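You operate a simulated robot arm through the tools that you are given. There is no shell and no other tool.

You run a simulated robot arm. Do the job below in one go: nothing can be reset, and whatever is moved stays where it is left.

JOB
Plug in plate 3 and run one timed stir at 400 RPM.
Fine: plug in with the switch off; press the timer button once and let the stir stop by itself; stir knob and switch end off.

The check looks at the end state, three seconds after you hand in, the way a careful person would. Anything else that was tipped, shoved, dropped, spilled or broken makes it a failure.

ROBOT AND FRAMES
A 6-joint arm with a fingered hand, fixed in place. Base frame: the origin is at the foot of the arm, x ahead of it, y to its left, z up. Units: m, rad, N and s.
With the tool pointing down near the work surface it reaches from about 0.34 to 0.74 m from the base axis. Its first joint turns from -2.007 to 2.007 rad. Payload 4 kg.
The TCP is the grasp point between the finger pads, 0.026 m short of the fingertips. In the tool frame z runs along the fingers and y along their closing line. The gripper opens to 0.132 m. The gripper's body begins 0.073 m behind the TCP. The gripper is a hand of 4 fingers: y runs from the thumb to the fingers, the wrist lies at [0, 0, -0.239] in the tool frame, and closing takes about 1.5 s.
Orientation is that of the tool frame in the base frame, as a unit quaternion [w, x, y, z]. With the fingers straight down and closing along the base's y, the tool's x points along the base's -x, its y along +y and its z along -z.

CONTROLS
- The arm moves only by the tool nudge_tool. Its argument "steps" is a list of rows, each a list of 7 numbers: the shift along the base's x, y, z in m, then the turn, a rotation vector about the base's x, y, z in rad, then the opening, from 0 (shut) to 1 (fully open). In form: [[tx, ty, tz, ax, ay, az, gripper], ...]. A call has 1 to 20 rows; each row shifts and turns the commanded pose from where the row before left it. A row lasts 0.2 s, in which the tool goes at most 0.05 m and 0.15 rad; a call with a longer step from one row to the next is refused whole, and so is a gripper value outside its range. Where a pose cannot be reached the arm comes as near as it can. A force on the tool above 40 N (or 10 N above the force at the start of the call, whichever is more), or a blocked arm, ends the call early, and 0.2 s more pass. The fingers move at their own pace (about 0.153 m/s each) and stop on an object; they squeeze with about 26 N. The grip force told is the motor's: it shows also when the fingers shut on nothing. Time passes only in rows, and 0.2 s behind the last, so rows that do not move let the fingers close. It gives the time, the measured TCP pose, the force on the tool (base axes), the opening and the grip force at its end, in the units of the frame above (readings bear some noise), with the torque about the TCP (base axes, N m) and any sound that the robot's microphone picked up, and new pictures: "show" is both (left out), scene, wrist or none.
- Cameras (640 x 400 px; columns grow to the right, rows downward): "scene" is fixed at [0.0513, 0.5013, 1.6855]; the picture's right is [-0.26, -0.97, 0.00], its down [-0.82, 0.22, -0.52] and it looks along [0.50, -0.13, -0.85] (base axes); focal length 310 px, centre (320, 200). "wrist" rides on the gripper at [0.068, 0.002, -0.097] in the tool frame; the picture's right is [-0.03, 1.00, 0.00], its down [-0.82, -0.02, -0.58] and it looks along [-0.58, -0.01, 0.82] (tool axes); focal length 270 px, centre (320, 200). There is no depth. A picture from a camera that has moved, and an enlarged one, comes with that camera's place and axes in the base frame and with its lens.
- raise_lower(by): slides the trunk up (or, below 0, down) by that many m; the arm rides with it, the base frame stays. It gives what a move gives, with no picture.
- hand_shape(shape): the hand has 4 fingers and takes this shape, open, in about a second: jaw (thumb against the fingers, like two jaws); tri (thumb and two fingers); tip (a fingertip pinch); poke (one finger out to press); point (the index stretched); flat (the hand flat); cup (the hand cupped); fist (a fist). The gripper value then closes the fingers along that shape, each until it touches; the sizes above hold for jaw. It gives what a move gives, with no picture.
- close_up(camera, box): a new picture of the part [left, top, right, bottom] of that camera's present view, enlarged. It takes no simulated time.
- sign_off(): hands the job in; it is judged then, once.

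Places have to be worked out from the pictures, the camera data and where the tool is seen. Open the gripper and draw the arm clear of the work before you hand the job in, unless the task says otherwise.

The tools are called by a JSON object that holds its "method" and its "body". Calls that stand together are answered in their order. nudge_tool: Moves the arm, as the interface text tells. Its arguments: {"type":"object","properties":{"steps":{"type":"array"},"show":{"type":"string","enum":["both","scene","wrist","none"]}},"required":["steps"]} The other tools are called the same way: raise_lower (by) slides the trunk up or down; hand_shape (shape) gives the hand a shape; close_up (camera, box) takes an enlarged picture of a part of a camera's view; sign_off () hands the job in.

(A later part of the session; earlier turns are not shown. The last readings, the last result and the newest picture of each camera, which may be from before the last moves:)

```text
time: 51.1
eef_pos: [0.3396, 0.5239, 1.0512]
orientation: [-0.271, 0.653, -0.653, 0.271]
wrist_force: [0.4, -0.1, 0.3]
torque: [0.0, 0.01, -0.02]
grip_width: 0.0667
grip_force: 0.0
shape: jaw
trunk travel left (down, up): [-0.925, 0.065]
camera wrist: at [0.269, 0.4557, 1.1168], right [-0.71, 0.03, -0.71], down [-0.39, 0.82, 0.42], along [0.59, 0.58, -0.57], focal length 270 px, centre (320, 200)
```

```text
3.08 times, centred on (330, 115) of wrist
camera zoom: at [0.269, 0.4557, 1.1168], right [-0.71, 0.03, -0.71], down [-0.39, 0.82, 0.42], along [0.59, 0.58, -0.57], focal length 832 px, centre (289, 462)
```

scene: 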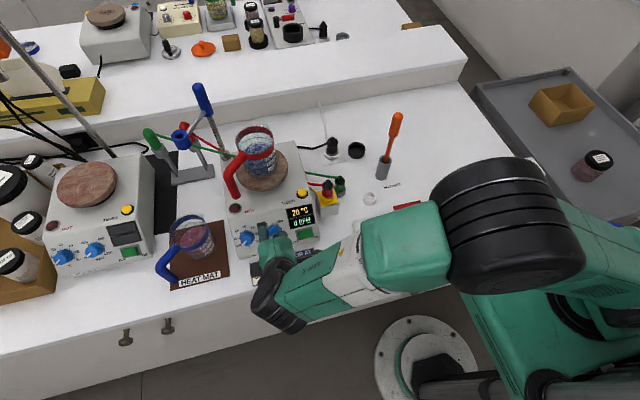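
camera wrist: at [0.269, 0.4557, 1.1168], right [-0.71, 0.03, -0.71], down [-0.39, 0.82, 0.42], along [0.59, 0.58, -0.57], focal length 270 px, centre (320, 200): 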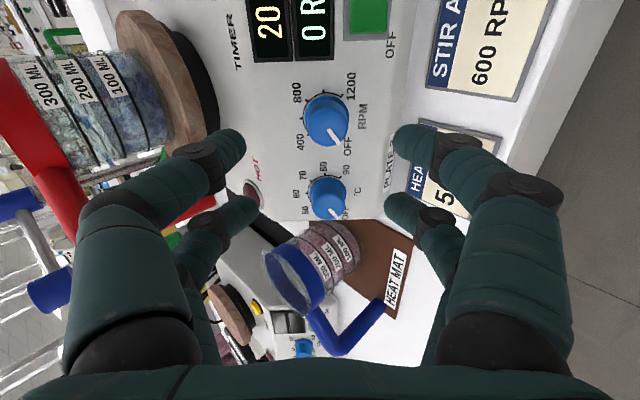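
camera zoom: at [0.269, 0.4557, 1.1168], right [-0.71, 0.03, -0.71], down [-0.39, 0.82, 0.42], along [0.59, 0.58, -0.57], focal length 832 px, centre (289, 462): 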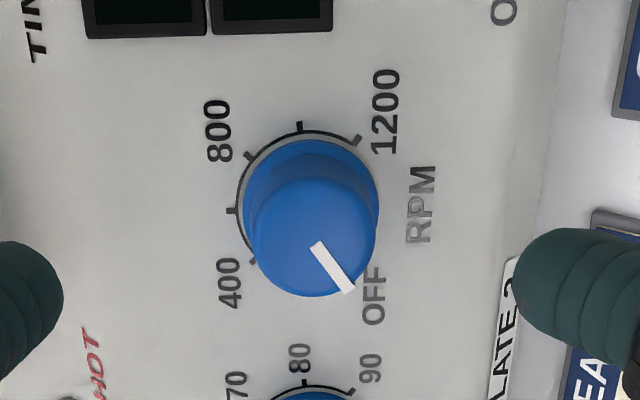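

The knob is about 5 mm down-slope and 3 mm toward −y of the tool axis. I correct that, advance 4 cm, and check again.

{"method": "nudge_tool", "body": {"steps": [[-0.0035, -0.003, -0.0035, 0, 0, 0, 0.5], [0.0141, 0, -0.0141, 0, 0, 0, 0.5], [0.0141, 0, -0.0141, 0, 0, 0, 0.5], [0, 0, 0, 0, 0, 0, 0.5]], "show": "wrist"}}

{"method": "close_up", "body": {"camera": "wrist", "box": [260, 80, 400, 210]}}

{"method": "close_up", "body": {"camera": "scene", "box": [240, 190, 320, 260]}}

```text
time: 52.1
eef_pos: [0.3635, 0.5213, 1.0202]
orientation: [0.27, -0.653, 0.654, -0.269]
wrist_force: [0.4, 0.0, 0.4]
torque: [0.01, -0.03, -0.05]
grip_width: 0.0665
grip_force: 0.0
shape: jaw
trunk travel left (down, up): [-0.925, 0.065]
camera wrist: at [0.2941, 0.4537, 1.0849], right [-0.71, 0.03, -0.71], down [-0.39, 0.82, 0.42], along [0.59, 0.58, -0.57], focal length 270 px, centre (320, 200)
```

wrist: 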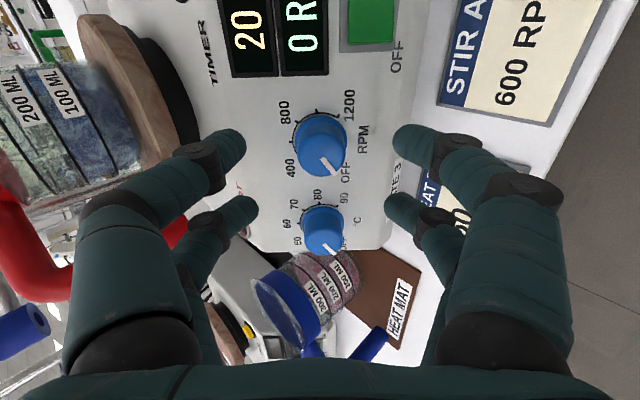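

```text
3.08 times, centred on (330, 145) of wrist
camera zoom: at [0.2941, 0.4537, 1.0849], right [-0.71, 0.03, -0.71], down [-0.39, 0.82, 0.42], along [0.59, 0.58, -0.57], focal length 832 px, centre (289, 369)
```

zoom: 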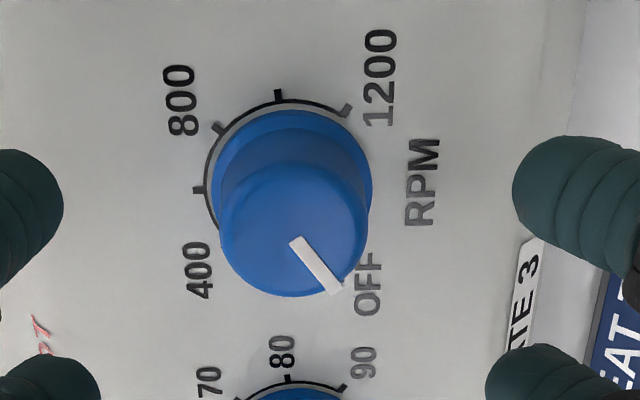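

```text
5.71 times, centred on (280, 225) of scene
camera zoom: at [0.0513, 0.5013, 1.6855], right [-0.26, -0.97, 0.0], down [-0.82, 0.22, -0.52], along [0.5, -0.13, -0.85], focal length 1771 px, centre (549, 57)
```

zoom: 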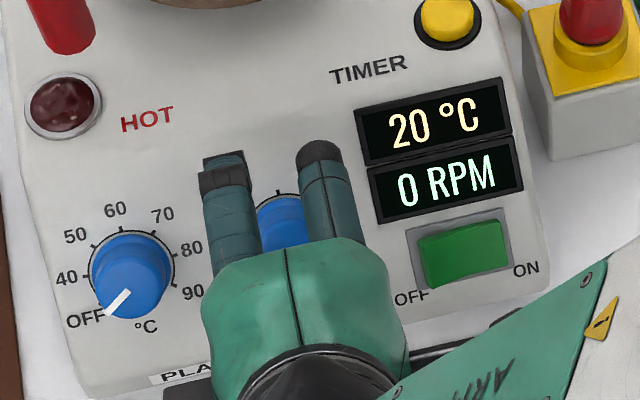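

The knob is now centred on the tool axis and between the finger pairs. I advance 2.7 cm so the fingertips surround the knob just above the panel.

{"method": "nudge_tool", "body": {"steps": [[0.0106, 0, -0.0106, 0, 0, 0, 0.5], [0.0064, 0, -0.0064, 0, 0, 0, 0.5], [0.0021, 0, -0.0021, 0, 0, 0, 0.5], [0, 0, 0, 0, 0, 0, 0.5]], "show": "wrist"}}

{"method": "close_up", "body": {"camera": "wrist", "box": [220, 80, 420, 260]}}

{"method": "close_up", "body": {"camera": "scene", "box": [240, 190, 320, 260]}}

```text
time: 53.1
eef_pos: [0.3834, 0.5206, 0.9995]
orientation: [-0.271, 0.653, -0.653, 0.271]
wrist_force: [-0.1, 0.2, 1.6]
torque: [-0.01, -0.01, -0.03]
grip_width: 0.0665
grip_force: 0.0
shape: jaw
trunk travel left (down, up): [-0.925, 0.065]
camera wrist: at [0.3139, 0.4529, 1.0653], right [-0.71, 0.03, -0.71], down [-0.39, 0.82, 0.42], along [0.59, 0.58, -0.57], focal length 270 px, centre (320, 200)
```

wrist: 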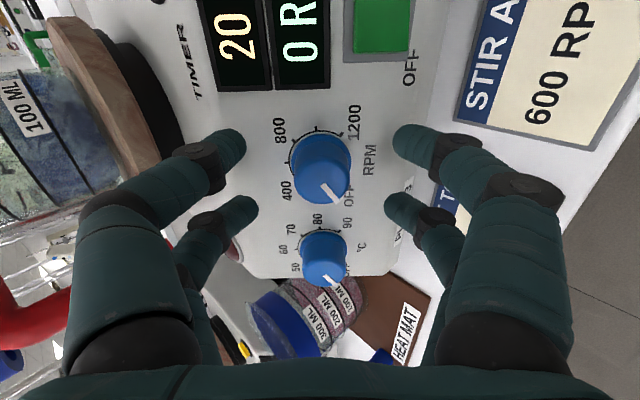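

```text
2.22 times, centred on (320, 170) of wrist
camera zoom: at [0.3139, 0.4529, 1.0653], right [-0.71, 0.03, -0.71], down [-0.39, 0.82, 0.42], along [0.59, 0.58, -0.57], focal length 601 px, centre (320, 267)
```

zoom: 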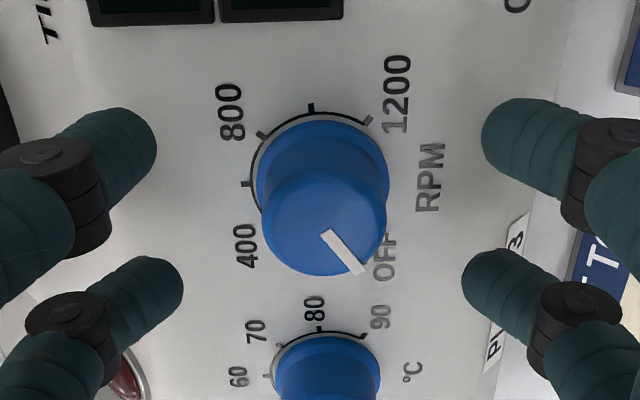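

```text
5.71 times, centred on (280, 225) of scene
camera zoom: at [0.0513, 0.5013, 1.6855], right [-0.26, -0.97, 0.0], down [-0.82, 0.22, -0.52], along [0.5, -0.13, -0.85], focal length 1771 px, centre (549, 57)
```

zoom: 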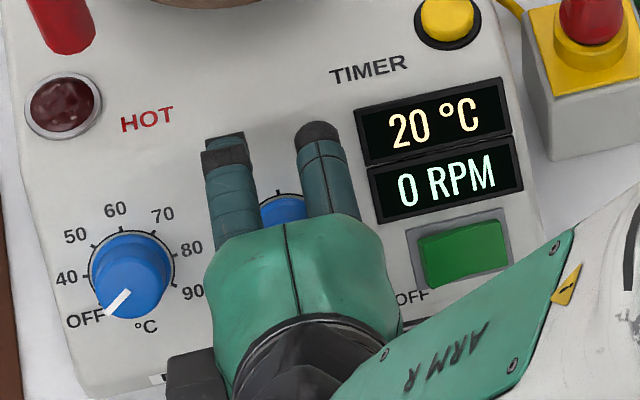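

The knob is centred, its top about 13 mm inside the fingertips. I go 3 mm deeper, trim 1 mm, and close on the knob.

{"method": "nudge_tool", "body": {"steps": [[0.0014, -0.001, -0.0028, 0, 0, 0, 0.5], [0, 0, 0, 0, 0, 0, 0.35], [0, 0, 0, 0, 0, 0, 0.25], [0, 0, 0, 0, 0, 0, 0.15], [0, 0, 0, 0, 0, 0, 0], [0, 0, 0, 0, 0, 0, 0], [0, 0, 0, 0, 0, 0, 0]], "show": "wrist"}}

{"method": "close_up", "body": {"camera": "wrist", "box": [220, 80, 420, 260]}}

{"method": "close_up", "body": {"camera": "scene", "box": [240, 190, 320, 260]}}

```text
time: 54.7
eef_pos: [0.3851, 0.5212, 0.9964]
orientation: [0.271, -0.653, 0.654, -0.27]
wrist_force: [3.4, 8.2, -1.8]
torque: [0.04, 0.0, 0.05]
grip_width: 0.0
grip_force: 25.9
shape: jaw
trunk travel left (down, up): [-0.925, 0.065]
camera wrist: at [0.3155, 0.4533, 1.0618], right [-0.71, 0.03, -0.71], down [-0.39, 0.82, 0.42], along [0.59, 0.58, -0.57], focal length 270 px, centre (320, 200)
```

wrist: 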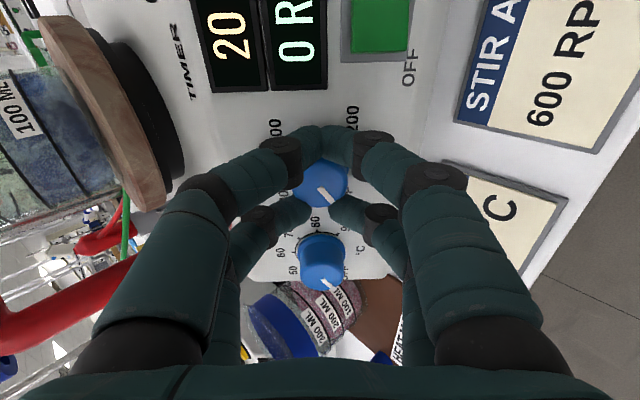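

```text
2.22 times, centred on (320, 170) of wrist
camera zoom: at [0.3155, 0.4533, 1.0618], right [-0.71, 0.03, -0.71], down [-0.39, 0.82, 0.42], along [0.59, 0.58, -0.57], focal length 601 px, centre (320, 267)
```

zoom: 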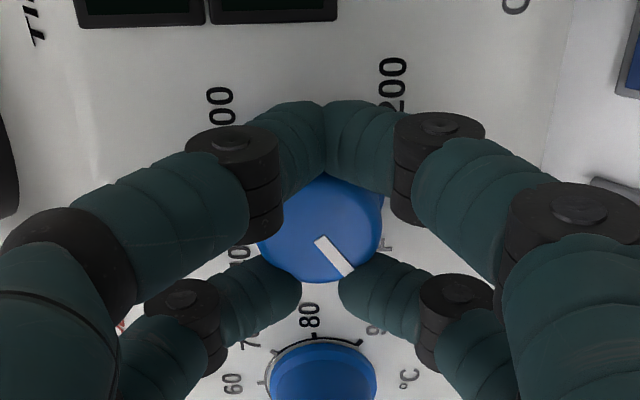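

```text
5.71 times, centred on (280, 225) of scene
camera zoom: at [0.0513, 0.5013, 1.6855], right [-0.26, -0.97, 0.0], down [-0.82, 0.22, -0.52], along [0.5, -0.13, -0.85], focal length 1771 px, centre (549, 57)
```

zoom: 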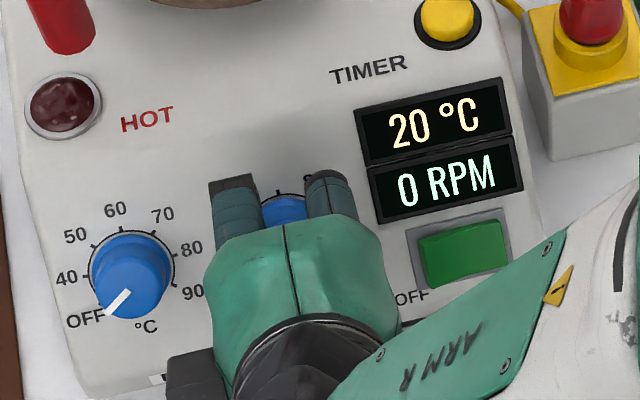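

The fingers cage the knob (far pair on it, near pair closed beside it). I test a small clockwise turn of 0.29 rad and see whether the pointer and display follow.

{"method": "nudge_tool", "body": {"steps": [[0, 0, 0, 0.0514, 0, -0.0514, 0], [0, 0, 0, 0.0771, 0, -0.0771, 0], [0, 0, 0, 0.0771, 0, -0.0771, 0], [0, 0, 0, 0, 0, 0, 0]], "show": "wrist"}}

{"method": "close_up", "body": {"camera": "wrist", "box": [220, 80, 420, 260]}}

{"method": "close_up", "body": {"camera": "scene", "box": [240, 190, 320, 260]}}

```text
time: 55.7
eef_pos: [0.3847, 0.5211, 0.997]
orientation: [0.307, -0.551, 0.742, -0.229]
wrist_force: [4.3, 13.0, -3.3]
torque: [0.12, -0.01, 0.12]
grip_width: 0.0001
grip_force: 26.4
shape: jaw
trunk travel left (down, up): [-0.925, 0.065]
camera wrist: at [0.3013, 0.4569, 1.0477], right [-0.67, 0.31, -0.67], down [-0.23, 0.78, 0.59], along [0.7, 0.55, -0.45], focal length 270 px, centre (320, 200)
```

wrist: 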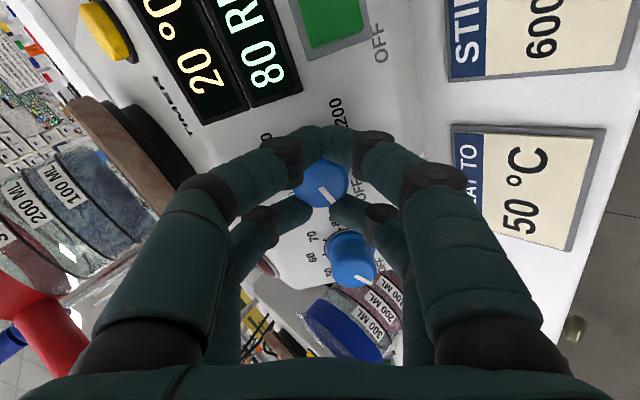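

```text
2.22 times, centred on (320, 170) of wrist
camera zoom: at [0.3013, 0.4569, 1.0477], right [-0.67, 0.31, -0.67], down [-0.23, 0.78, 0.59], along [0.7, 0.55, -0.45], focal length 601 px, centre (320, 267)
```

zoom: 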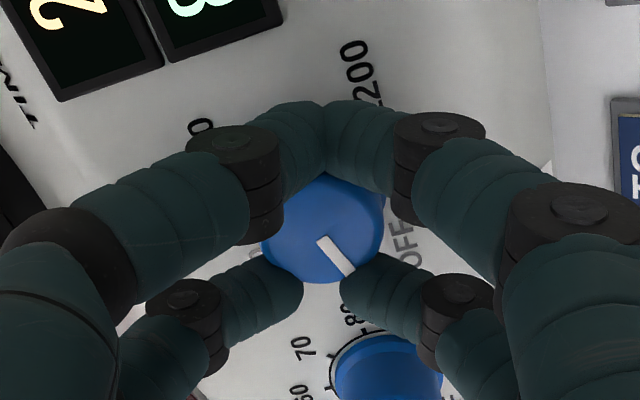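

```text
5.71 times, centred on (280, 225) of scene
camera zoom: at [0.0513, 0.5013, 1.6855], right [-0.26, -0.97, 0.0], down [-0.82, 0.22, -0.52], along [0.5, -0.13, -0.85], focal length 1771 px, centre (549, 57)
```

zoom: 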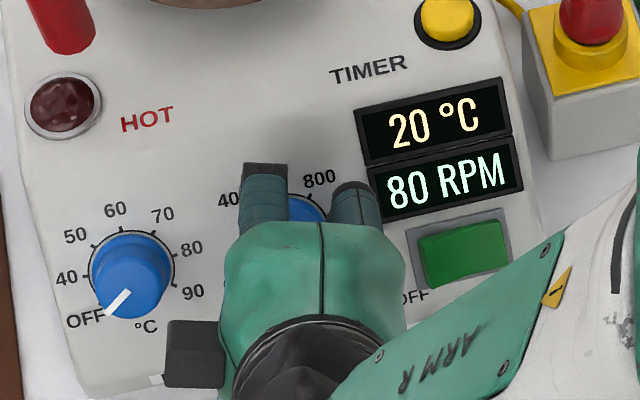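

The display reads 80 RPM after 0.29 rad, exactly linear (400 RPM ≈ 1.454 rad) with no slip. I turn on by half of the remaining angle and check.

{"method": "nudge_tool", "body": {"steps": [[0, 0, 0, 0.0822, 0, -0.0822, 0], [0, 0, 0, 0.0822, 0, -0.0822, 0], [0, 0, 0, 0.0822, 0, -0.0822, 0], [0, 0, 0, 0.0822, 0, -0.0822, 0], [0, 0, 0, 0.0822, 0, -0.0822, 0], [0, 0, 0, 0, 0, 0, 0]], "show": "wrist"}}

{"method": "close_up", "body": {"camera": "scene", "box": [240, 190, 320, 260]}}

{"method": "close_up", "body": {"camera": "wrist", "box": [220, 80, 420, 260]}}

```text
time: 57.1
eef_pos: [0.3856, 0.5221, 0.9969]
orientation: [0.361, -0.315, 0.868, -0.131]
wrist_force: [4.7, 13.7, 0.3]
torque: [0.18, -0.08, 0.12]
grip_width: 0.0
grip_force: 26.4
shape: jaw
trunk travel left (down, up): [-0.925, 0.065]
camera wrist: at [0.2793, 0.4796, 1.0259], right [-0.44, 0.78, -0.44], down [0.04, 0.51, 0.86], along [0.9, 0.36, -0.26], focal length 270 px, centre (320, 200)
```

wrist: 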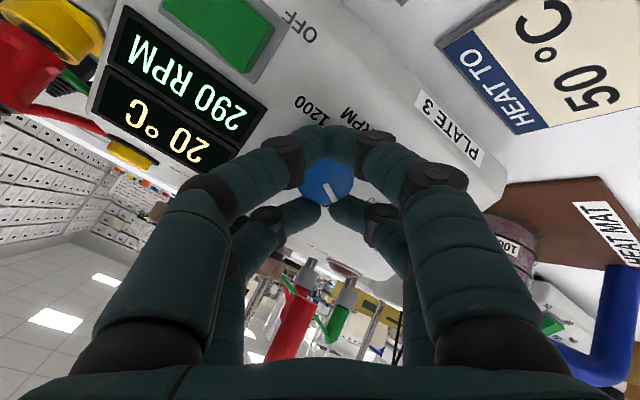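

```text
5.71 times, centred on (280, 225) of scene
camera zoom: at [0.0513, 0.5013, 1.6855], right [-0.26, -0.97, 0.0], down [-0.82, 0.22, -0.52], along [0.5, -0.13, -0.85], focal length 1771 px, centre (549, 57)
```

zoom: 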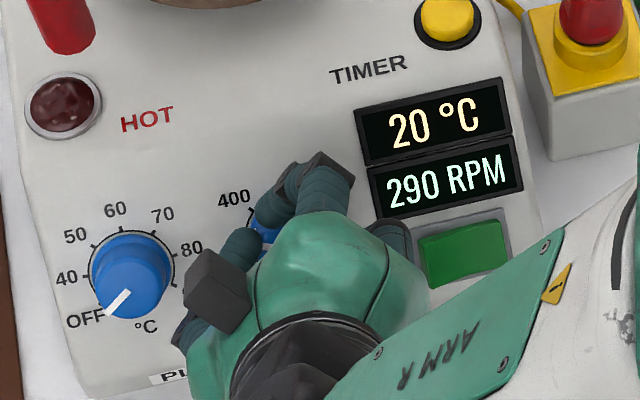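

```text
2.22 times, centred on (320, 170) of wrist
camera zoom: at [0.2793, 0.4796, 1.0259], right [-0.44, 0.78, -0.44], down [0.04, 0.51, 0.86], along [0.9, 0.36, -0.26], focal length 601 px, centre (320, 267)
```

zoom: 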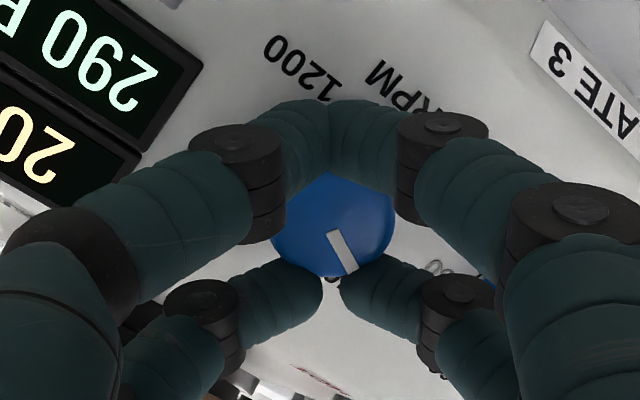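

It reads 290 RPM; the knob rolls a little further than the tool turns. I continue with smaller increments and re-read.

{"method": "nudge_tool", "body": {"steps": [[0, 0, 0, 0.0707, 0, -0.0707, 0], [0, 0, 0, 0.0707, 0, -0.0707, 0], [0, 0, 0, 0, 0, 0, 0]], "show": "none"}}

{"method": "close_up", "body": {"camera": "scene", "box": [240, 190, 320, 260]}}

```text
time: 57.9
eef_pos: [0.384, 0.522, 0.9966]
orientation: [0.371, -0.226, 0.895, -0.094]
wrist_force: [7.1, 16.9, 5.6]
torque: [0.24, -0.15, 0.19]
grip_width: 0.0
grip_force: 25.7
shape: jaw
trunk travel left (down, up): [-0.925, 0.065]
```

```text
5.71 times, centred on (280, 225) of scene
camera zoom: at [0.0513, 0.5013, 1.6855], right [-0.26, -0.97, 0.0], down [-0.82, 0.22, -0.52], along [0.5, -0.13, -0.85], focal length 1771 px, centre (549, 57)
```

zoom: 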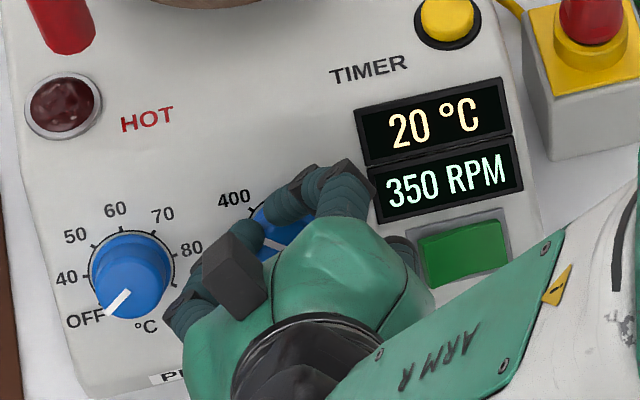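

350 RPM now (0.2 rad gave 60). I turn another 0.16 rad.

{"method": "nudge_tool", "body": {"steps": [[0, 0, 0, 0.0566, 0, -0.0566, 0], [0, 0, 0, 0.0566, 0, -0.0566, 0], [0, 0, 0, 0, 0, 0, 0]], "show": "none"}}

{"method": "close_up", "body": {"camera": "scene", "box": [240, 190, 320, 260]}}

```text
time: 58.7
eef_pos: [0.3857, 0.5195, 0.9964]
orientation: [0.377, -0.155, 0.911, -0.064]
wrist_force: [7.5, 17.7, 6.8]
torque: [0.26, -0.2, 0.28]
grip_width: 0.0
grip_force: 26.1
shape: jaw
trunk travel left (down, up): [-0.925, 0.065]
```

```text
5.71 times, centred on (280, 225) of scene
camera zoom: at [0.0513, 0.5013, 1.6855], right [-0.26, -0.97, 0.0], down [-0.82, 0.22, -0.52], along [0.5, -0.13, -0.85], focal length 1771 px, centre (549, 57)
```

zoom: 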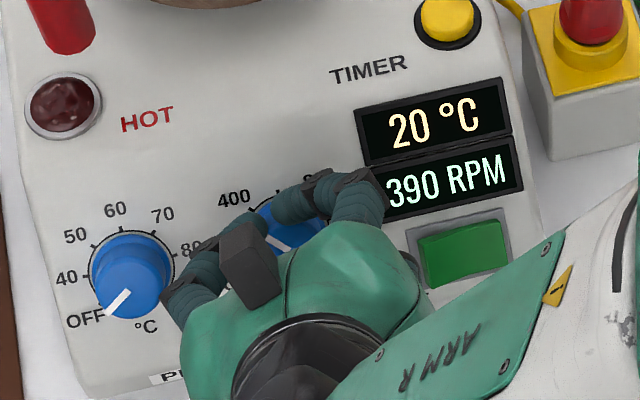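

390 RPM. I add a small 0.035 rad trim and read again.

{"method": "nudge_tool", "body": {"steps": [[0, 0, 0, 0.0248, 0, -0.0248, 0], [0, 0, 0, 0, 0, 0, 0]], "show": "none"}}

{"method": "close_up", "body": {"camera": "scene", "box": [240, 190, 320, 260]}}

```text
time: 59.3
eef_pos: [0.3861, 0.5201, 0.9965]
orientation: [0.379, -0.14, 0.913, -0.058]
wrist_force: [6.5, 17.6, 8.4]
torque: [0.31, -0.27, 0.28]
grip_width: 0.0002
grip_force: 26.1
shape: jaw
trunk travel left (down, up): [-0.925, 0.065]
```

```text
5.71 times, centred on (280, 225) of scene
camera zoom: at [0.0513, 0.5013, 1.6855], right [-0.26, -0.97, 0.0], down [-0.82, 0.22, -0.52], along [0.5, -0.13, -0.85], focal length 1771 px, centre (549, 57)
```

zoom: 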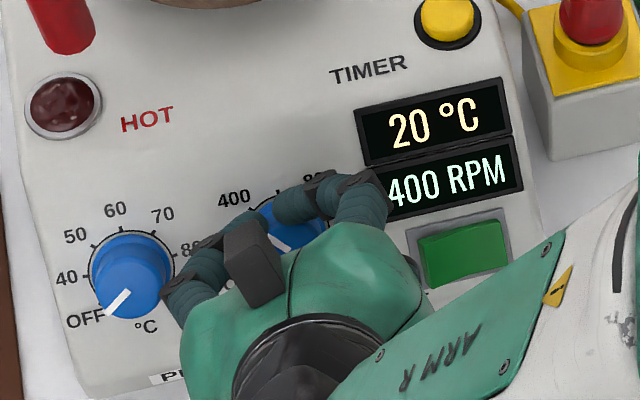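

The display shows 400 RPM. I open the fingers just enough (0.3) to clear the knob without touching the rocker or heat knob, then withdraw along the axis.

{"method": "nudge_tool", "body": {"steps": [[0, 0, 0, 0, 0, 0, 0.15], [0, 0, 0, 0, 0, 0, 0.3], [0, 0, 0, 0, 0, 0, 0.3], [0, 0, 0, 0, 0, 0, 0.3]], "show": "none"}}

{"method": "close_up", "body": {"camera": "scene", "box": [240, 190, 320, 260]}}

{"method": "close_up", "body": {"camera": "wrist", "box": [180, 60, 460, 260]}}

```text
time: 60.3
eef_pos: [0.385, 0.5194, 0.9971]
orientation: [0.378, -0.14, 0.913, -0.058]
wrist_force: [-0.3, -0.4, -0.5]
torque: [0.01, 0.02, 0.01]
grip_width: 0.0393
grip_force: 0.1
shape: jaw
trunk travel left (down, up): [-0.925, 0.065]
```

```text
5.71 times, centred on (280, 225) of scene
camera zoom: at [0.0513, 0.5013, 1.6855], right [-0.26, -0.97, 0.0], down [-0.82, 0.22, -0.52], along [0.5, -0.13, -0.85], focal length 1771 px, centre (549, 57)
```

zoom: 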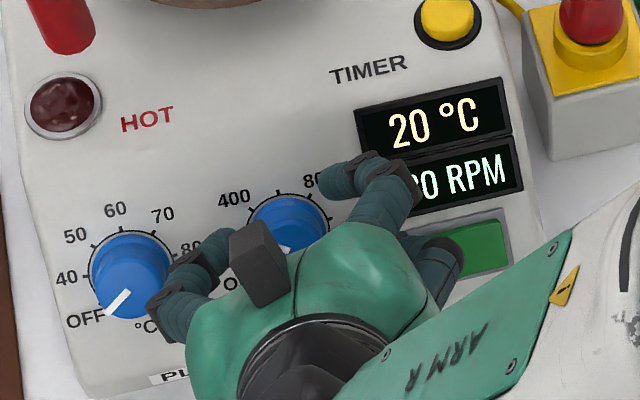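

```text
2.00 times, centred on (320, 160) of wrist
camera zoom: at [0.2697, 0.5011, 1.0164], right [-0.19, 0.96, -0.19], down [0.15, 0.22, 0.96], along [0.97, 0.16, -0.18], focal length 541 px, centre (320, 280)
```

zoom: 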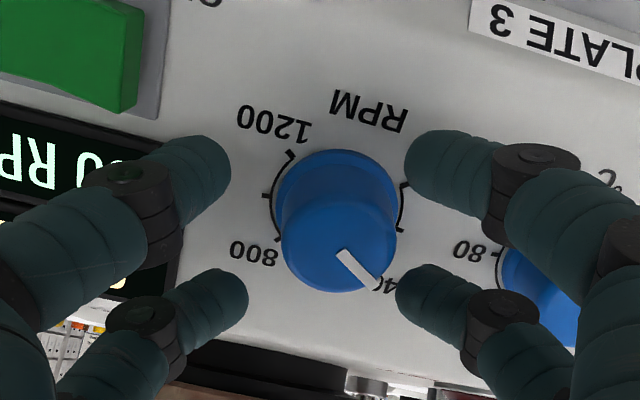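

The pointer is at the 400 mark. I withdraw along the axis and read the full display.

{"method": "nudge_tool", "body": {"steps": [[-0.0141, 0, 0.0141, 0, 0, 0, 0.3], [-0.0212, 0, 0.0212, 0, 0, 0, 0.3], [-0.0212, 0, 0.0212, 0, 0, 0, 0.3], [0, 0, 0, 0, 0, 0, 0.3]], "show": "scene"}}

{"method": "close_up", "body": {"camera": "scene", "box": [240, 190, 320, 260]}}

{"method": "close_up", "body": {"camera": "wrist", "box": [180, 0, 460, 200]}}

```text
time: 61.3
eef_pos: [0.3292, 0.5187, 1.054]
orientation: [0.378, -0.139, 0.914, -0.058]
wrist_force: [-0.4, -0.3, -0.7]
torque: [0.02, 0.0, -0.01]
grip_width: 0.0393
grip_force: 0.0
shape: jaw
trunk travel left (down, up): [-0.925, 0.065]
```

scene: 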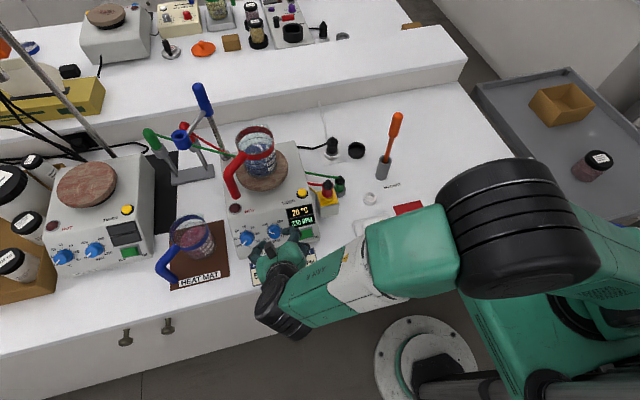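

```text
5.71 times, centred on (280, 225) of scene
camera zoom: at [0.0513, 0.5013, 1.6855], right [-0.26, -0.97, 0.0], down [-0.82, 0.22, -0.52], along [0.5, -0.13, -0.85], focal length 1771 px, centre (549, 57)
```

zoom: 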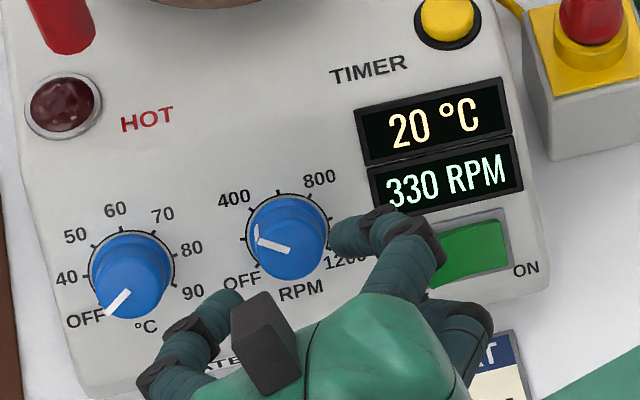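

```text
2.00 times, centred on (320, 100) of wrist
camera zoom: at [0.2135, 0.5011, 1.0741], right [-0.19, 0.96, -0.19], down [0.15, 0.22, 0.96], along [0.97, 0.16, -0.18], focal length 541 px, centre (320, 400)
```

zoom: 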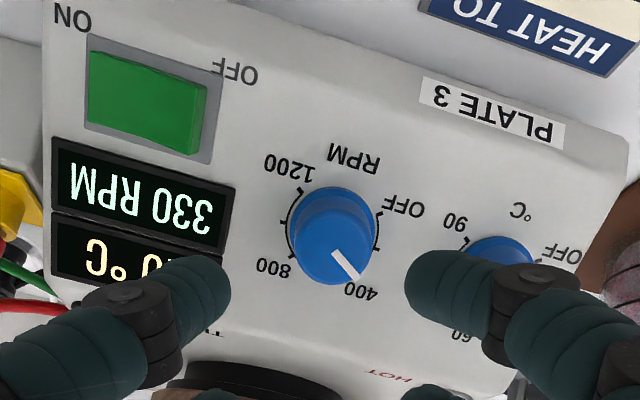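

On release the knob sprang back to 330 RPM because the tool was about 4.5 mm off the knob's axis in y (now visible in this roll). I shift +4.6 mm in y to centre it, go back in, and check before gripping again.

{"method": "nudge_tool", "body": {"steps": [[-0.0009, 0.0046, -0.0009, 0, 0, 0, 0.4], [0.0141, 0, -0.0141, 0, 0, 0, 0.4], [0.0212, 0, -0.0212, 0, 0, 0, 0.4], [0.0106, 0, -0.0106, 0, 0, 0, 0.35], [0, 0, 0, 0, 0, 0, 0.35]], "show": "wrist"}}

{"method": "close_up", "body": {"camera": "wrist", "box": [220, 80, 420, 240]}}

{"method": "close_up", "body": {"camera": "scene", "box": [240, 190, 320, 260]}}

```text
time: 62.5
eef_pos: [0.3731, 0.5249, 1.0058]
orientation: [0.379, -0.139, 0.913, -0.058]
wrist_force: [-0.7, -0.9, -0.2]
torque: [-0.01, -0.01, 0.0]
grip_width: 0.0465
grip_force: 0.0
shape: jaw
trunk travel left (down, up): [-0.925, 0.065]
camera wrist: at [0.2582, 0.5067, 1.0265], right [-0.19, 0.96, -0.19], down [0.15, 0.22, 0.96], along [0.97, 0.16, -0.18], focal length 270 px, centre (320, 200)
```

wrist: 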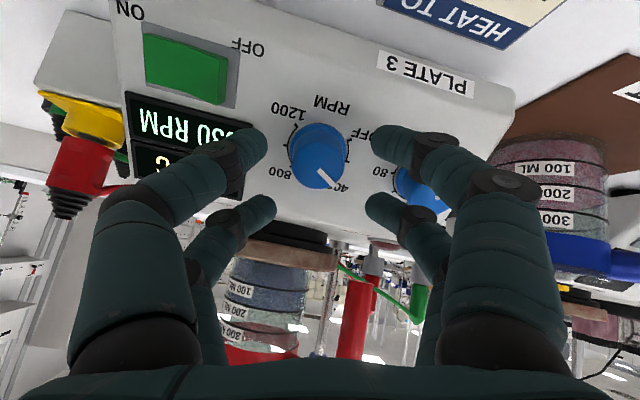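

```text
2.50 times, centred on (320, 160) of wrist
camera zoom: at [0.2582, 0.5067, 1.0265], right [-0.19, 0.96, -0.19], down [0.15, 0.22, 0.96], along [0.97, 0.16, -0.18], focal length 676 px, centre (320, 300)
```

zoom: 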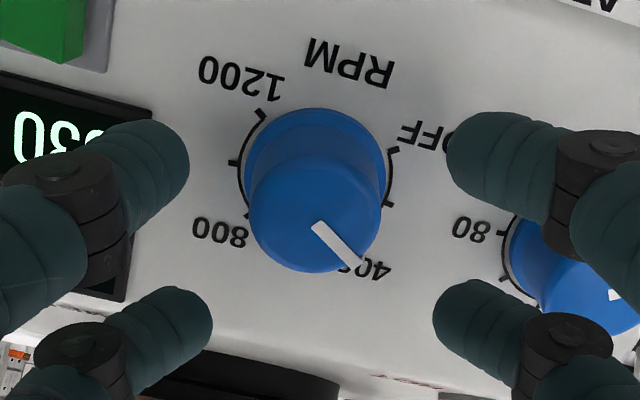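

```text
5.71 times, centred on (280, 225) of scene
camera zoom: at [0.0513, 0.5013, 1.6855], right [-0.26, -0.97, 0.0], down [-0.82, 0.22, -0.52], along [0.5, -0.13, -0.85], focal length 1771 px, centre (549, 57)
```

zoom: 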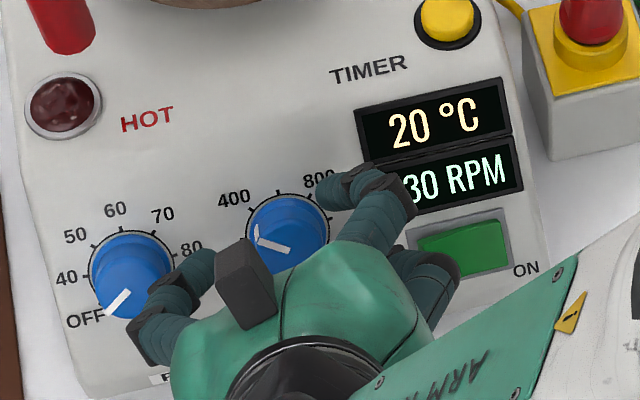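

Now the knob is within 1 mm of the axis in this direction. I advance the last 15 mm and close on it.

{"method": "nudge_tool", "body": {"steps": [[0.0053, -0.0005, -0.0053, 0, 0, 0, 0.35], [0.0053, 0, -0.0053, 0, 0, 0, 0.35], [0, 0, 0, 0, 0, 0, 0.35], [0, 0, 0, 0, 0, 0, 0.2], [0, 0, 0, 0, 0, 0, 0.1], [0, 0, 0, 0, 0, 0, 0], [0, 0, 0, 0, 0, 0, 0], [0, 0, 0, 0, 0, 0, 0]], "show": "wrist"}}

{"method": "close_up", "body": {"camera": "wrist", "box": [220, 80, 420, 240]}}

{"method": "close_up", "body": {"camera": "scene", "box": [240, 190, 320, 260]}}

```text
time: 64.3
eef_pos: [0.3849, 0.5239, 0.9962]
orientation: [0.379, -0.139, 0.913, -0.057]
wrist_force: [7.3, 3.8, 0.4]
torque: [0.04, -0.14, 0.11]
grip_width: 0.0003
grip_force: 26.0
shape: jaw
trunk travel left (down, up): [-0.925, 0.065]
camera wrist: at [0.2707, 0.5063, 1.0165], right [-0.19, 0.96, -0.19], down [0.15, 0.22, 0.96], along [0.97, 0.16, -0.18], focal length 270 px, centre (320, 200)
```

wrist: 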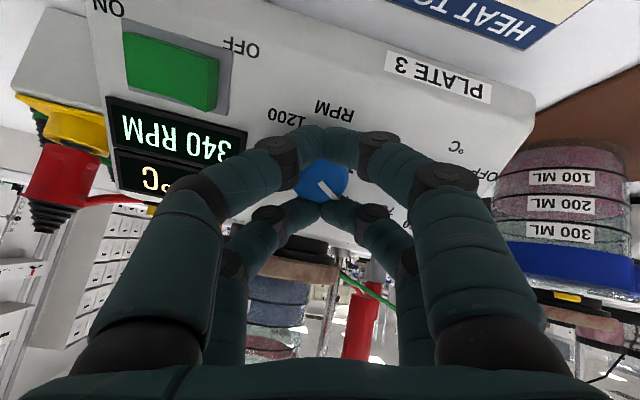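

```text
2.50 times, centred on (320, 160) of wrist
camera zoom: at [0.2707, 0.5063, 1.0165], right [-0.19, 0.96, -0.19], down [0.15, 0.22, 0.96], along [0.97, 0.16, -0.18], focal length 676 px, centre (320, 300)
```

zoom: 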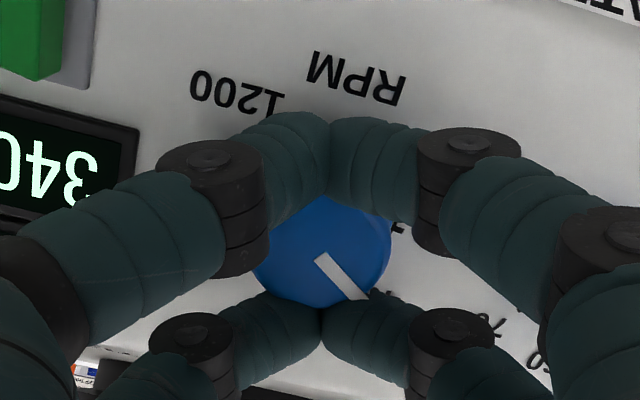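

```text
5.71 times, centred on (280, 225) of scene
camera zoom: at [0.0513, 0.5013, 1.6855], right [-0.26, -0.97, 0.0], down [-0.82, 0.22, -0.52], along [0.5, -0.13, -0.85], focal length 1771 px, centre (549, 57)
```

zoom: 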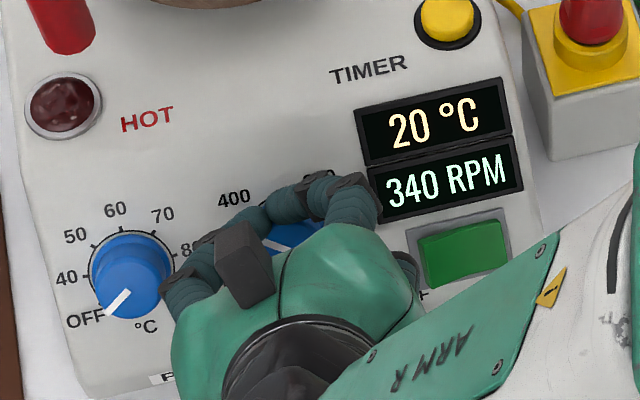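

The grip is now symmetric, the reading moved only to 340. I turn 0.22 rad more and read.

{"method": "nudge_tool", "body": {"steps": [[0, 0, 0, 0.0778, 0, -0.0778, 0], [0, 0, 0, 0.0778, 0, -0.0778, 0], [0, 0, 0, 0, 0, 0, 0]], "show": "none"}}

{"method": "close_up", "body": {"camera": "scene", "box": [240, 190, 320, 260]}}

```text
time: 65.1
eef_pos: [0.3856, 0.5231, 0.9969]
orientation: [0.382, -0.038, 0.923, -0.016]
wrist_force: [13.6, 6.0, 4.4]
torque: [0.14, -0.31, 0.13]
grip_width: 0.0002
grip_force: 26.0
shape: jaw
trunk travel left (down, up): [-0.925, 0.065]
```

```text
5.71 times, centred on (280, 225) of scene
camera zoom: at [0.0513, 0.5013, 1.6855], right [-0.26, -0.97, 0.0], down [-0.82, 0.22, -0.52], along [0.5, -0.13, -0.85], focal length 1771 px, centre (549, 57)
```

zoom: 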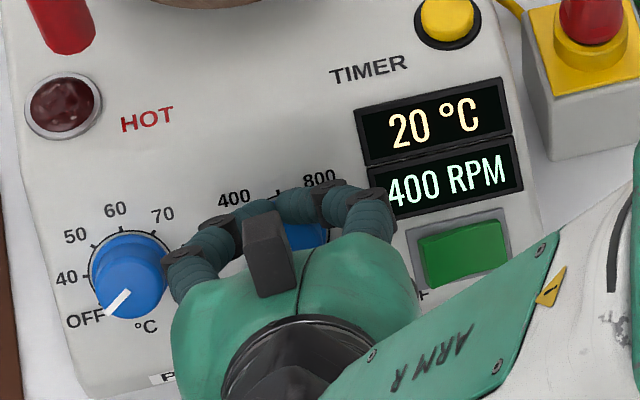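

400 RPM, but a ~14 N side load remains that would turn the knob when released. I let the tool follow that load by about 2.5 mm to relax it, and read again.

{"method": "nudge_tool", "body": {"steps": [[0.0012, 0.0005, 0.0005, 0, 0, 0, 0], [0.0011, 0.0005, 0.0004, 0, 0, 0, 0], [0, 0, 0, 0, 0, 0, 0]], "show": "none"}}

{"method": "close_up", "body": {"camera": "scene", "box": [240, 190, 320, 260]}}

```text
time: 65.9
eef_pos: [0.3874, 0.5244, 0.9975]
orientation: [0.382, -0.038, 0.923, -0.017]
wrist_force: [-0.6, 2.0, 2.3]
torque: [0.01, -0.07, 0.01]
grip_width: 0.0
grip_force: 26.2
shape: jaw
trunk travel left (down, up): [-0.925, 0.065]
```

```text
5.71 times, centred on (280, 225) of scene
camera zoom: at [0.0513, 0.5013, 1.6855], right [-0.26, -0.97, 0.0], down [-0.82, 0.22, -0.52], along [0.5, -0.13, -0.85], focal length 1771 px, centre (549, 57)
```

zoom: 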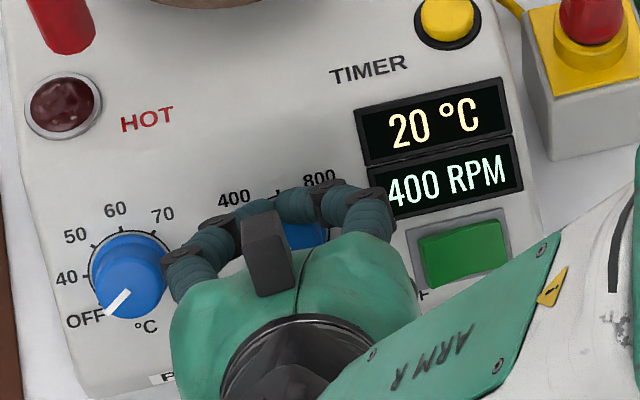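

The side load is nearly zero and the display still shows 400 RPM. I open the fingers slowly and withdraw a little to check the reading.

{"method": "nudge_tool", "body": {"steps": [[0, 0, 0, 0, 0, 0, 0.05], [0, 0, 0, 0, 0, 0, 0.1], [0, 0, 0, 0, 0, 0, 0.15], [0, 0, 0, 0, 0, 0, 0.2], [0, 0, 0, 0, 0, 0, 0.3], [0, 0, 0, 0, 0, 0, 0.3]], "show": "wrist"}}

{"method": "close_up", "body": {"camera": "scene", "box": [240, 190, 320, 260]}}

```text
time: 67.3
eef_pos: [0.3875, 0.5256, 0.9969]
orientation: [0.383, -0.039, 0.923, -0.015]
wrist_force: [0.1, -0.5, 0.5]
torque: [0.04, 0.03, 0.01]
grip_width: 0.0392
grip_force: 0.1
shape: jaw
trunk travel left (down, up): [-0.925, 0.065]
camera wrist: at [0.2698, 0.5214, 1.0154], right [-0.04, 1.0, -0.04], down [0.17, 0.05, 0.98], along [0.98, 0.03, -0.17], focal length 270 px, centre (320, 200)
```

wrist: 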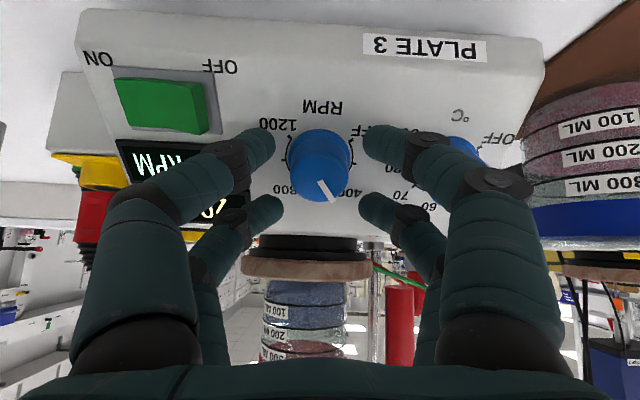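

```text
5.71 times, centred on (280, 225) of scene
camera zoom: at [0.0513, 0.5013, 1.6855], right [-0.26, -0.97, 0.0], down [-0.82, 0.22, -0.52], along [0.5, -0.13, -0.85], focal length 1771 px, centre (549, 57)
```

zoom: 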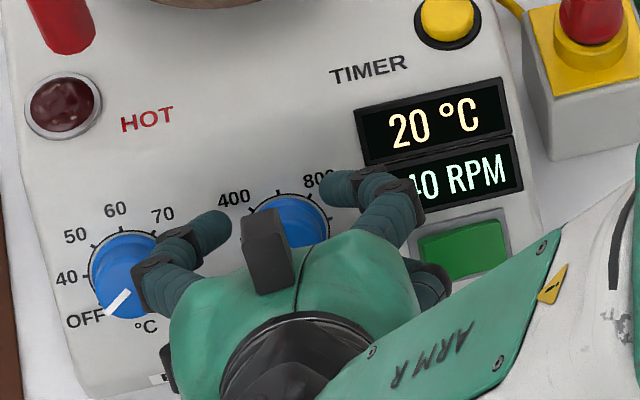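

I zoom into the partly hidden display and the knob pointer.

{"method": "close_up", "body": {"camera": "scene", "box": [282, 205, 308, 225]}}

{"method": "close_up", "body": {"camera": "wrist", "box": [100, 120, 260, 220]}}

```text
16.00 times, centred on (295, 215) of scene
camera zoom: at [0.0513, 0.5013, 1.6855], right [-0.26, -0.97, 0.0], down [-0.82, 0.22, -0.52], along [0.5, -0.13, -0.85], focal length 4958 px, centre (720, -40)
```

zoom: 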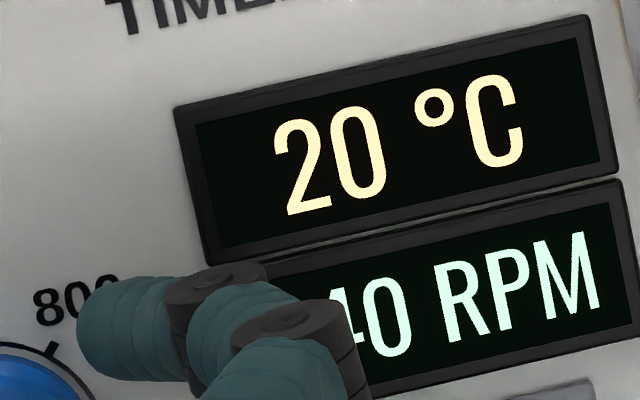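

```text
4.00 times, centred on (180, 170) of wrist
camera zoom: at [0.2698, 0.5214, 1.0154], right [-0.04, 1.0, -0.04], down [0.17, 0.05, 0.98], along [0.98, 0.03, -0.17], focal length 1081 px, centre (880, 320)
```

zoom: 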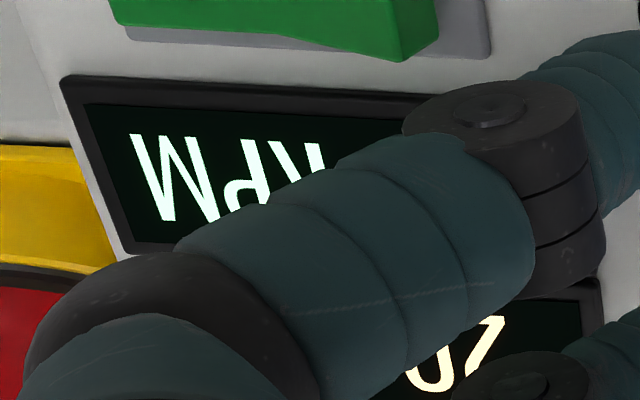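

The hidden digits read "?40", so the knob moved on release again. I withdraw to see the reading and pointer fully.

{"method": "nudge_tool", "body": {"steps": [[-0.0141, 0, 0.0141, 0, 0, 0, 0.3], [-0.0212, 0, 0.0212, 0, 0, 0, 0.3], [-0.0106, 0, 0.0106, 0, 0, 0, 0.3], [0, 0, 0, 0, 0, 0, 0.3]], "show": "wrist"}}

{"method": "close_up", "body": {"camera": "scene", "box": [240, 190, 320, 260]}}

{"method": "close_up", "body": {"camera": "wrist", "box": [220, 40, 420, 200]}}

```text
time: 68.3
eef_pos: [0.3402, 0.526, 1.0437]
orientation: [0.382, -0.039, 0.923, -0.016]
wrist_force: [-0.3, 0.0, 0.7]
torque: [-0.01, -0.02, 0.0]
grip_width: 0.0392
grip_force: 0.1
shape: jaw
trunk travel left (down, up): [-0.925, 0.065]
camera wrist: at [0.2234, 0.5226, 1.0625], right [-0.04, 1.0, -0.04], down [0.17, 0.05, 0.98], along [0.99, 0.03, -0.17], focal length 270 px, centre (320, 200)
```

wrist: 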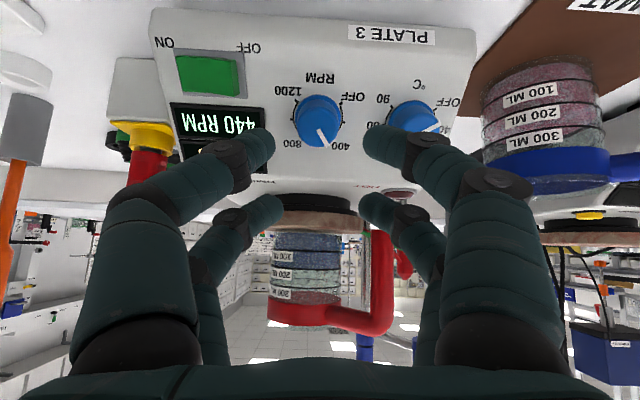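

```text
5.71 times, centred on (280, 225) of scene
camera zoom: at [0.0513, 0.5013, 1.6855], right [-0.26, -0.97, 0.0], down [-0.82, 0.22, -0.52], along [0.5, -0.13, -0.85], focal length 1771 px, centre (549, 57)
```

zoom: 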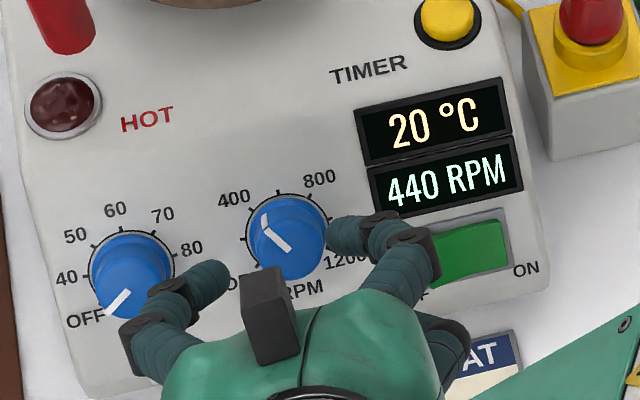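

```text
2.50 times, centred on (320, 120) of wrist
camera zoom: at [0.2234, 0.5226, 1.0625], right [-0.04, 1.0, -0.04], down [0.17, 0.05, 0.98], along [0.99, 0.03, -0.17], focal length 676 px, centre (320, 400)
```

zoom: 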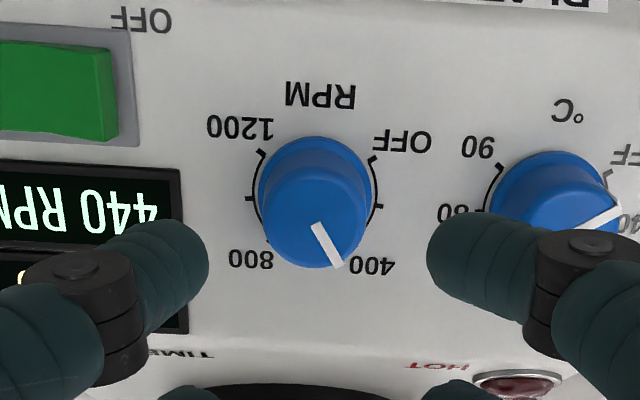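

It settled at 440 RPM. The four-finger cage disturbs the knob on release, so I back off a little more and try the fingertip-pinch shape instead.

{"method": "nudge_tool", "body": {"steps": [[-0.0212, 0, 0.0212, 0, 0, 0, 0.5], [0, 0, 0, 0, 0, 0, 0.5]], "show": "none"}}

{"method": "hand_shape", "body": {"shape": "tip"}}

{"method": "nudge_tool", "body": {"steps": [[0, 0, 0, 0, 0, 0, 1], [0, 0, 0, 0, 0, 0, 1]], "show": "both"}}

```text
time: 68.9
eef_pos: [0.3184, 0.525, 1.0651]
orientation: [0.382, -0.038, 0.923, -0.017]
wrist_force: [-1.1, 0.5, -0.8]
torque: [0.01, -0.01, -0.03]
grip_width: 0.0657
grip_force: 0.2
shape: jaw
trunk travel left (down, up): [-0.925, 0.065]
```

```text
time: 69.8
eef_pos: [0.3193, 0.5249, 1.0653]
orientation: [0.382, -0.039, 0.923, -0.015]
wrist_force: [-0.1, -0.1, -1.3]
torque: [0.02, 0.0, 0.0]
grip_width: 0.1317
grip_force: 0.1
shape: tip
trunk travel left (down, up): [-0.925, 0.065]
```

```text
time: 70.4
eef_pos: [0.3185, 0.5262, 1.065]
orientation: [0.383, -0.038, 0.923, -0.017]
wrist_force: [-0.1, 0.2, 0.3]
torque: [0.01, -0.03, -0.01]
grip_width: 0.1321
grip_force: 0.1
shape: tip
trunk travel left (down, up): [-0.925, 0.065]
camera wrist: at [0.2016, 0.5225, 1.0834], right [-0.04, 1.0, -0.04], down [0.17, 0.05, 0.98], along [0.98, 0.03, -0.17], focal length 270 px, centre (320, 200)
```

scene: 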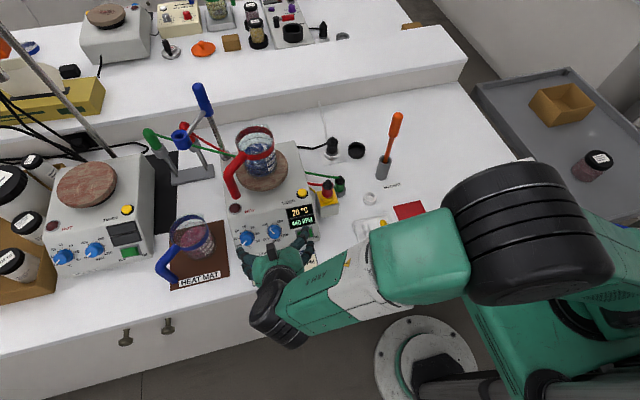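
wrist: 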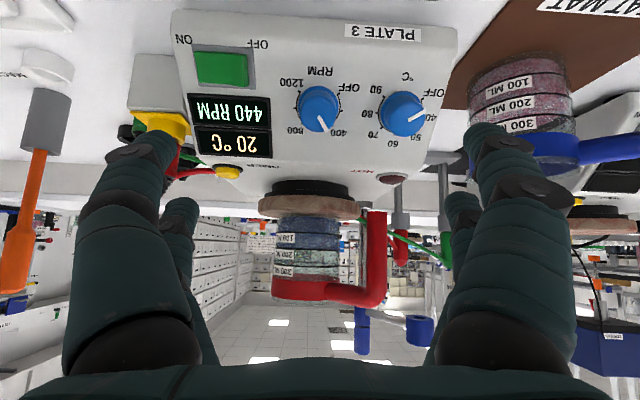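

I partly close the tip shape here in free space to see where the fingertips meet.

{"method": "nudge_tool", "body": {"steps": [[0, 0, 0, 0, 0, 0, 0.6], [0, 0, 0, 0, 0, 0, 0.3], [0, 0, 0, 0, 0, 0, 0.3]], "show": "wrist"}}

{"method": "close_up", "body": {"camera": "wrist", "box": [140, 80, 500, 320]}}

{"method": "close_up", "body": {"camera": "scene", "box": [220, 210, 340, 300]}}

```text
time: 71.2
eef_pos: [0.3198, 0.5262, 1.0655]
orientation: [0.382, -0.039, 0.923, -0.015]
wrist_force: [0.2, -0.3, 0.2]
torque: [0.01, 0.01, -0.01]
grip_width: 0.04
grip_force: 0.1
shape: tip
trunk travel left (down, up): [-0.925, 0.065]
camera wrist: at [0.2016, 0.5225, 1.0834], right [-0.04, 1.0, -0.04], down [0.17, 0.05, 0.98], along [0.98, 0.03, -0.17], focal length 270 px, centre (320, 200)
```

wrist: 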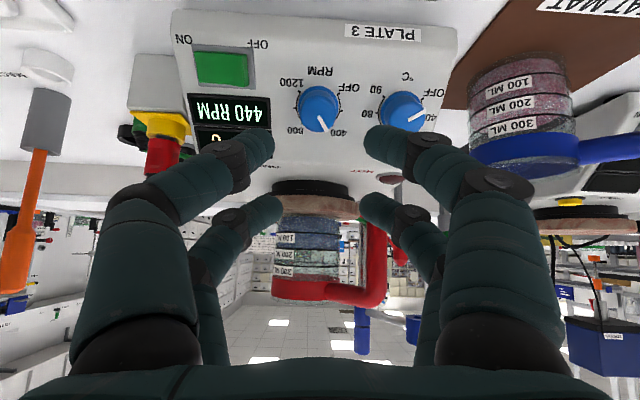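

```text
1.67 times, centred on (320, 200) of wrist
camera zoom: at [0.2016, 0.5225, 1.0834], right [-0.04, 1.0, -0.04], down [0.17, 0.05, 0.98], along [0.98, 0.03, -0.17], focal length 450 px, centre (320, 200)
```

zoom: 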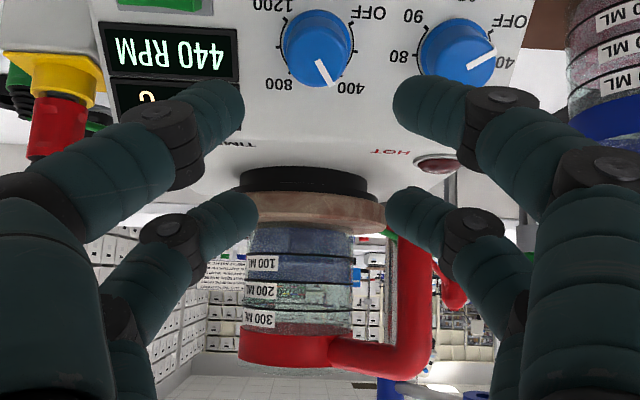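

```text
4.44 times, centred on (280, 255) of scene
camera zoom: at [0.0513, 0.5013, 1.6855], right [-0.26, -0.97, 0.0], down [-0.82, 0.22, -0.52], along [0.5, -0.13, -0.85], focal length 1377 px, centre (498, -44)
```

zoom: 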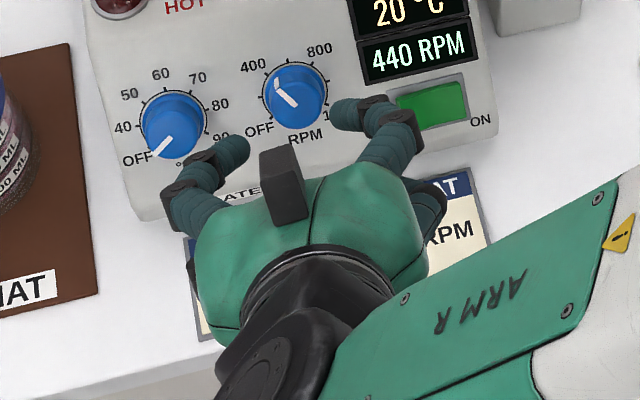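

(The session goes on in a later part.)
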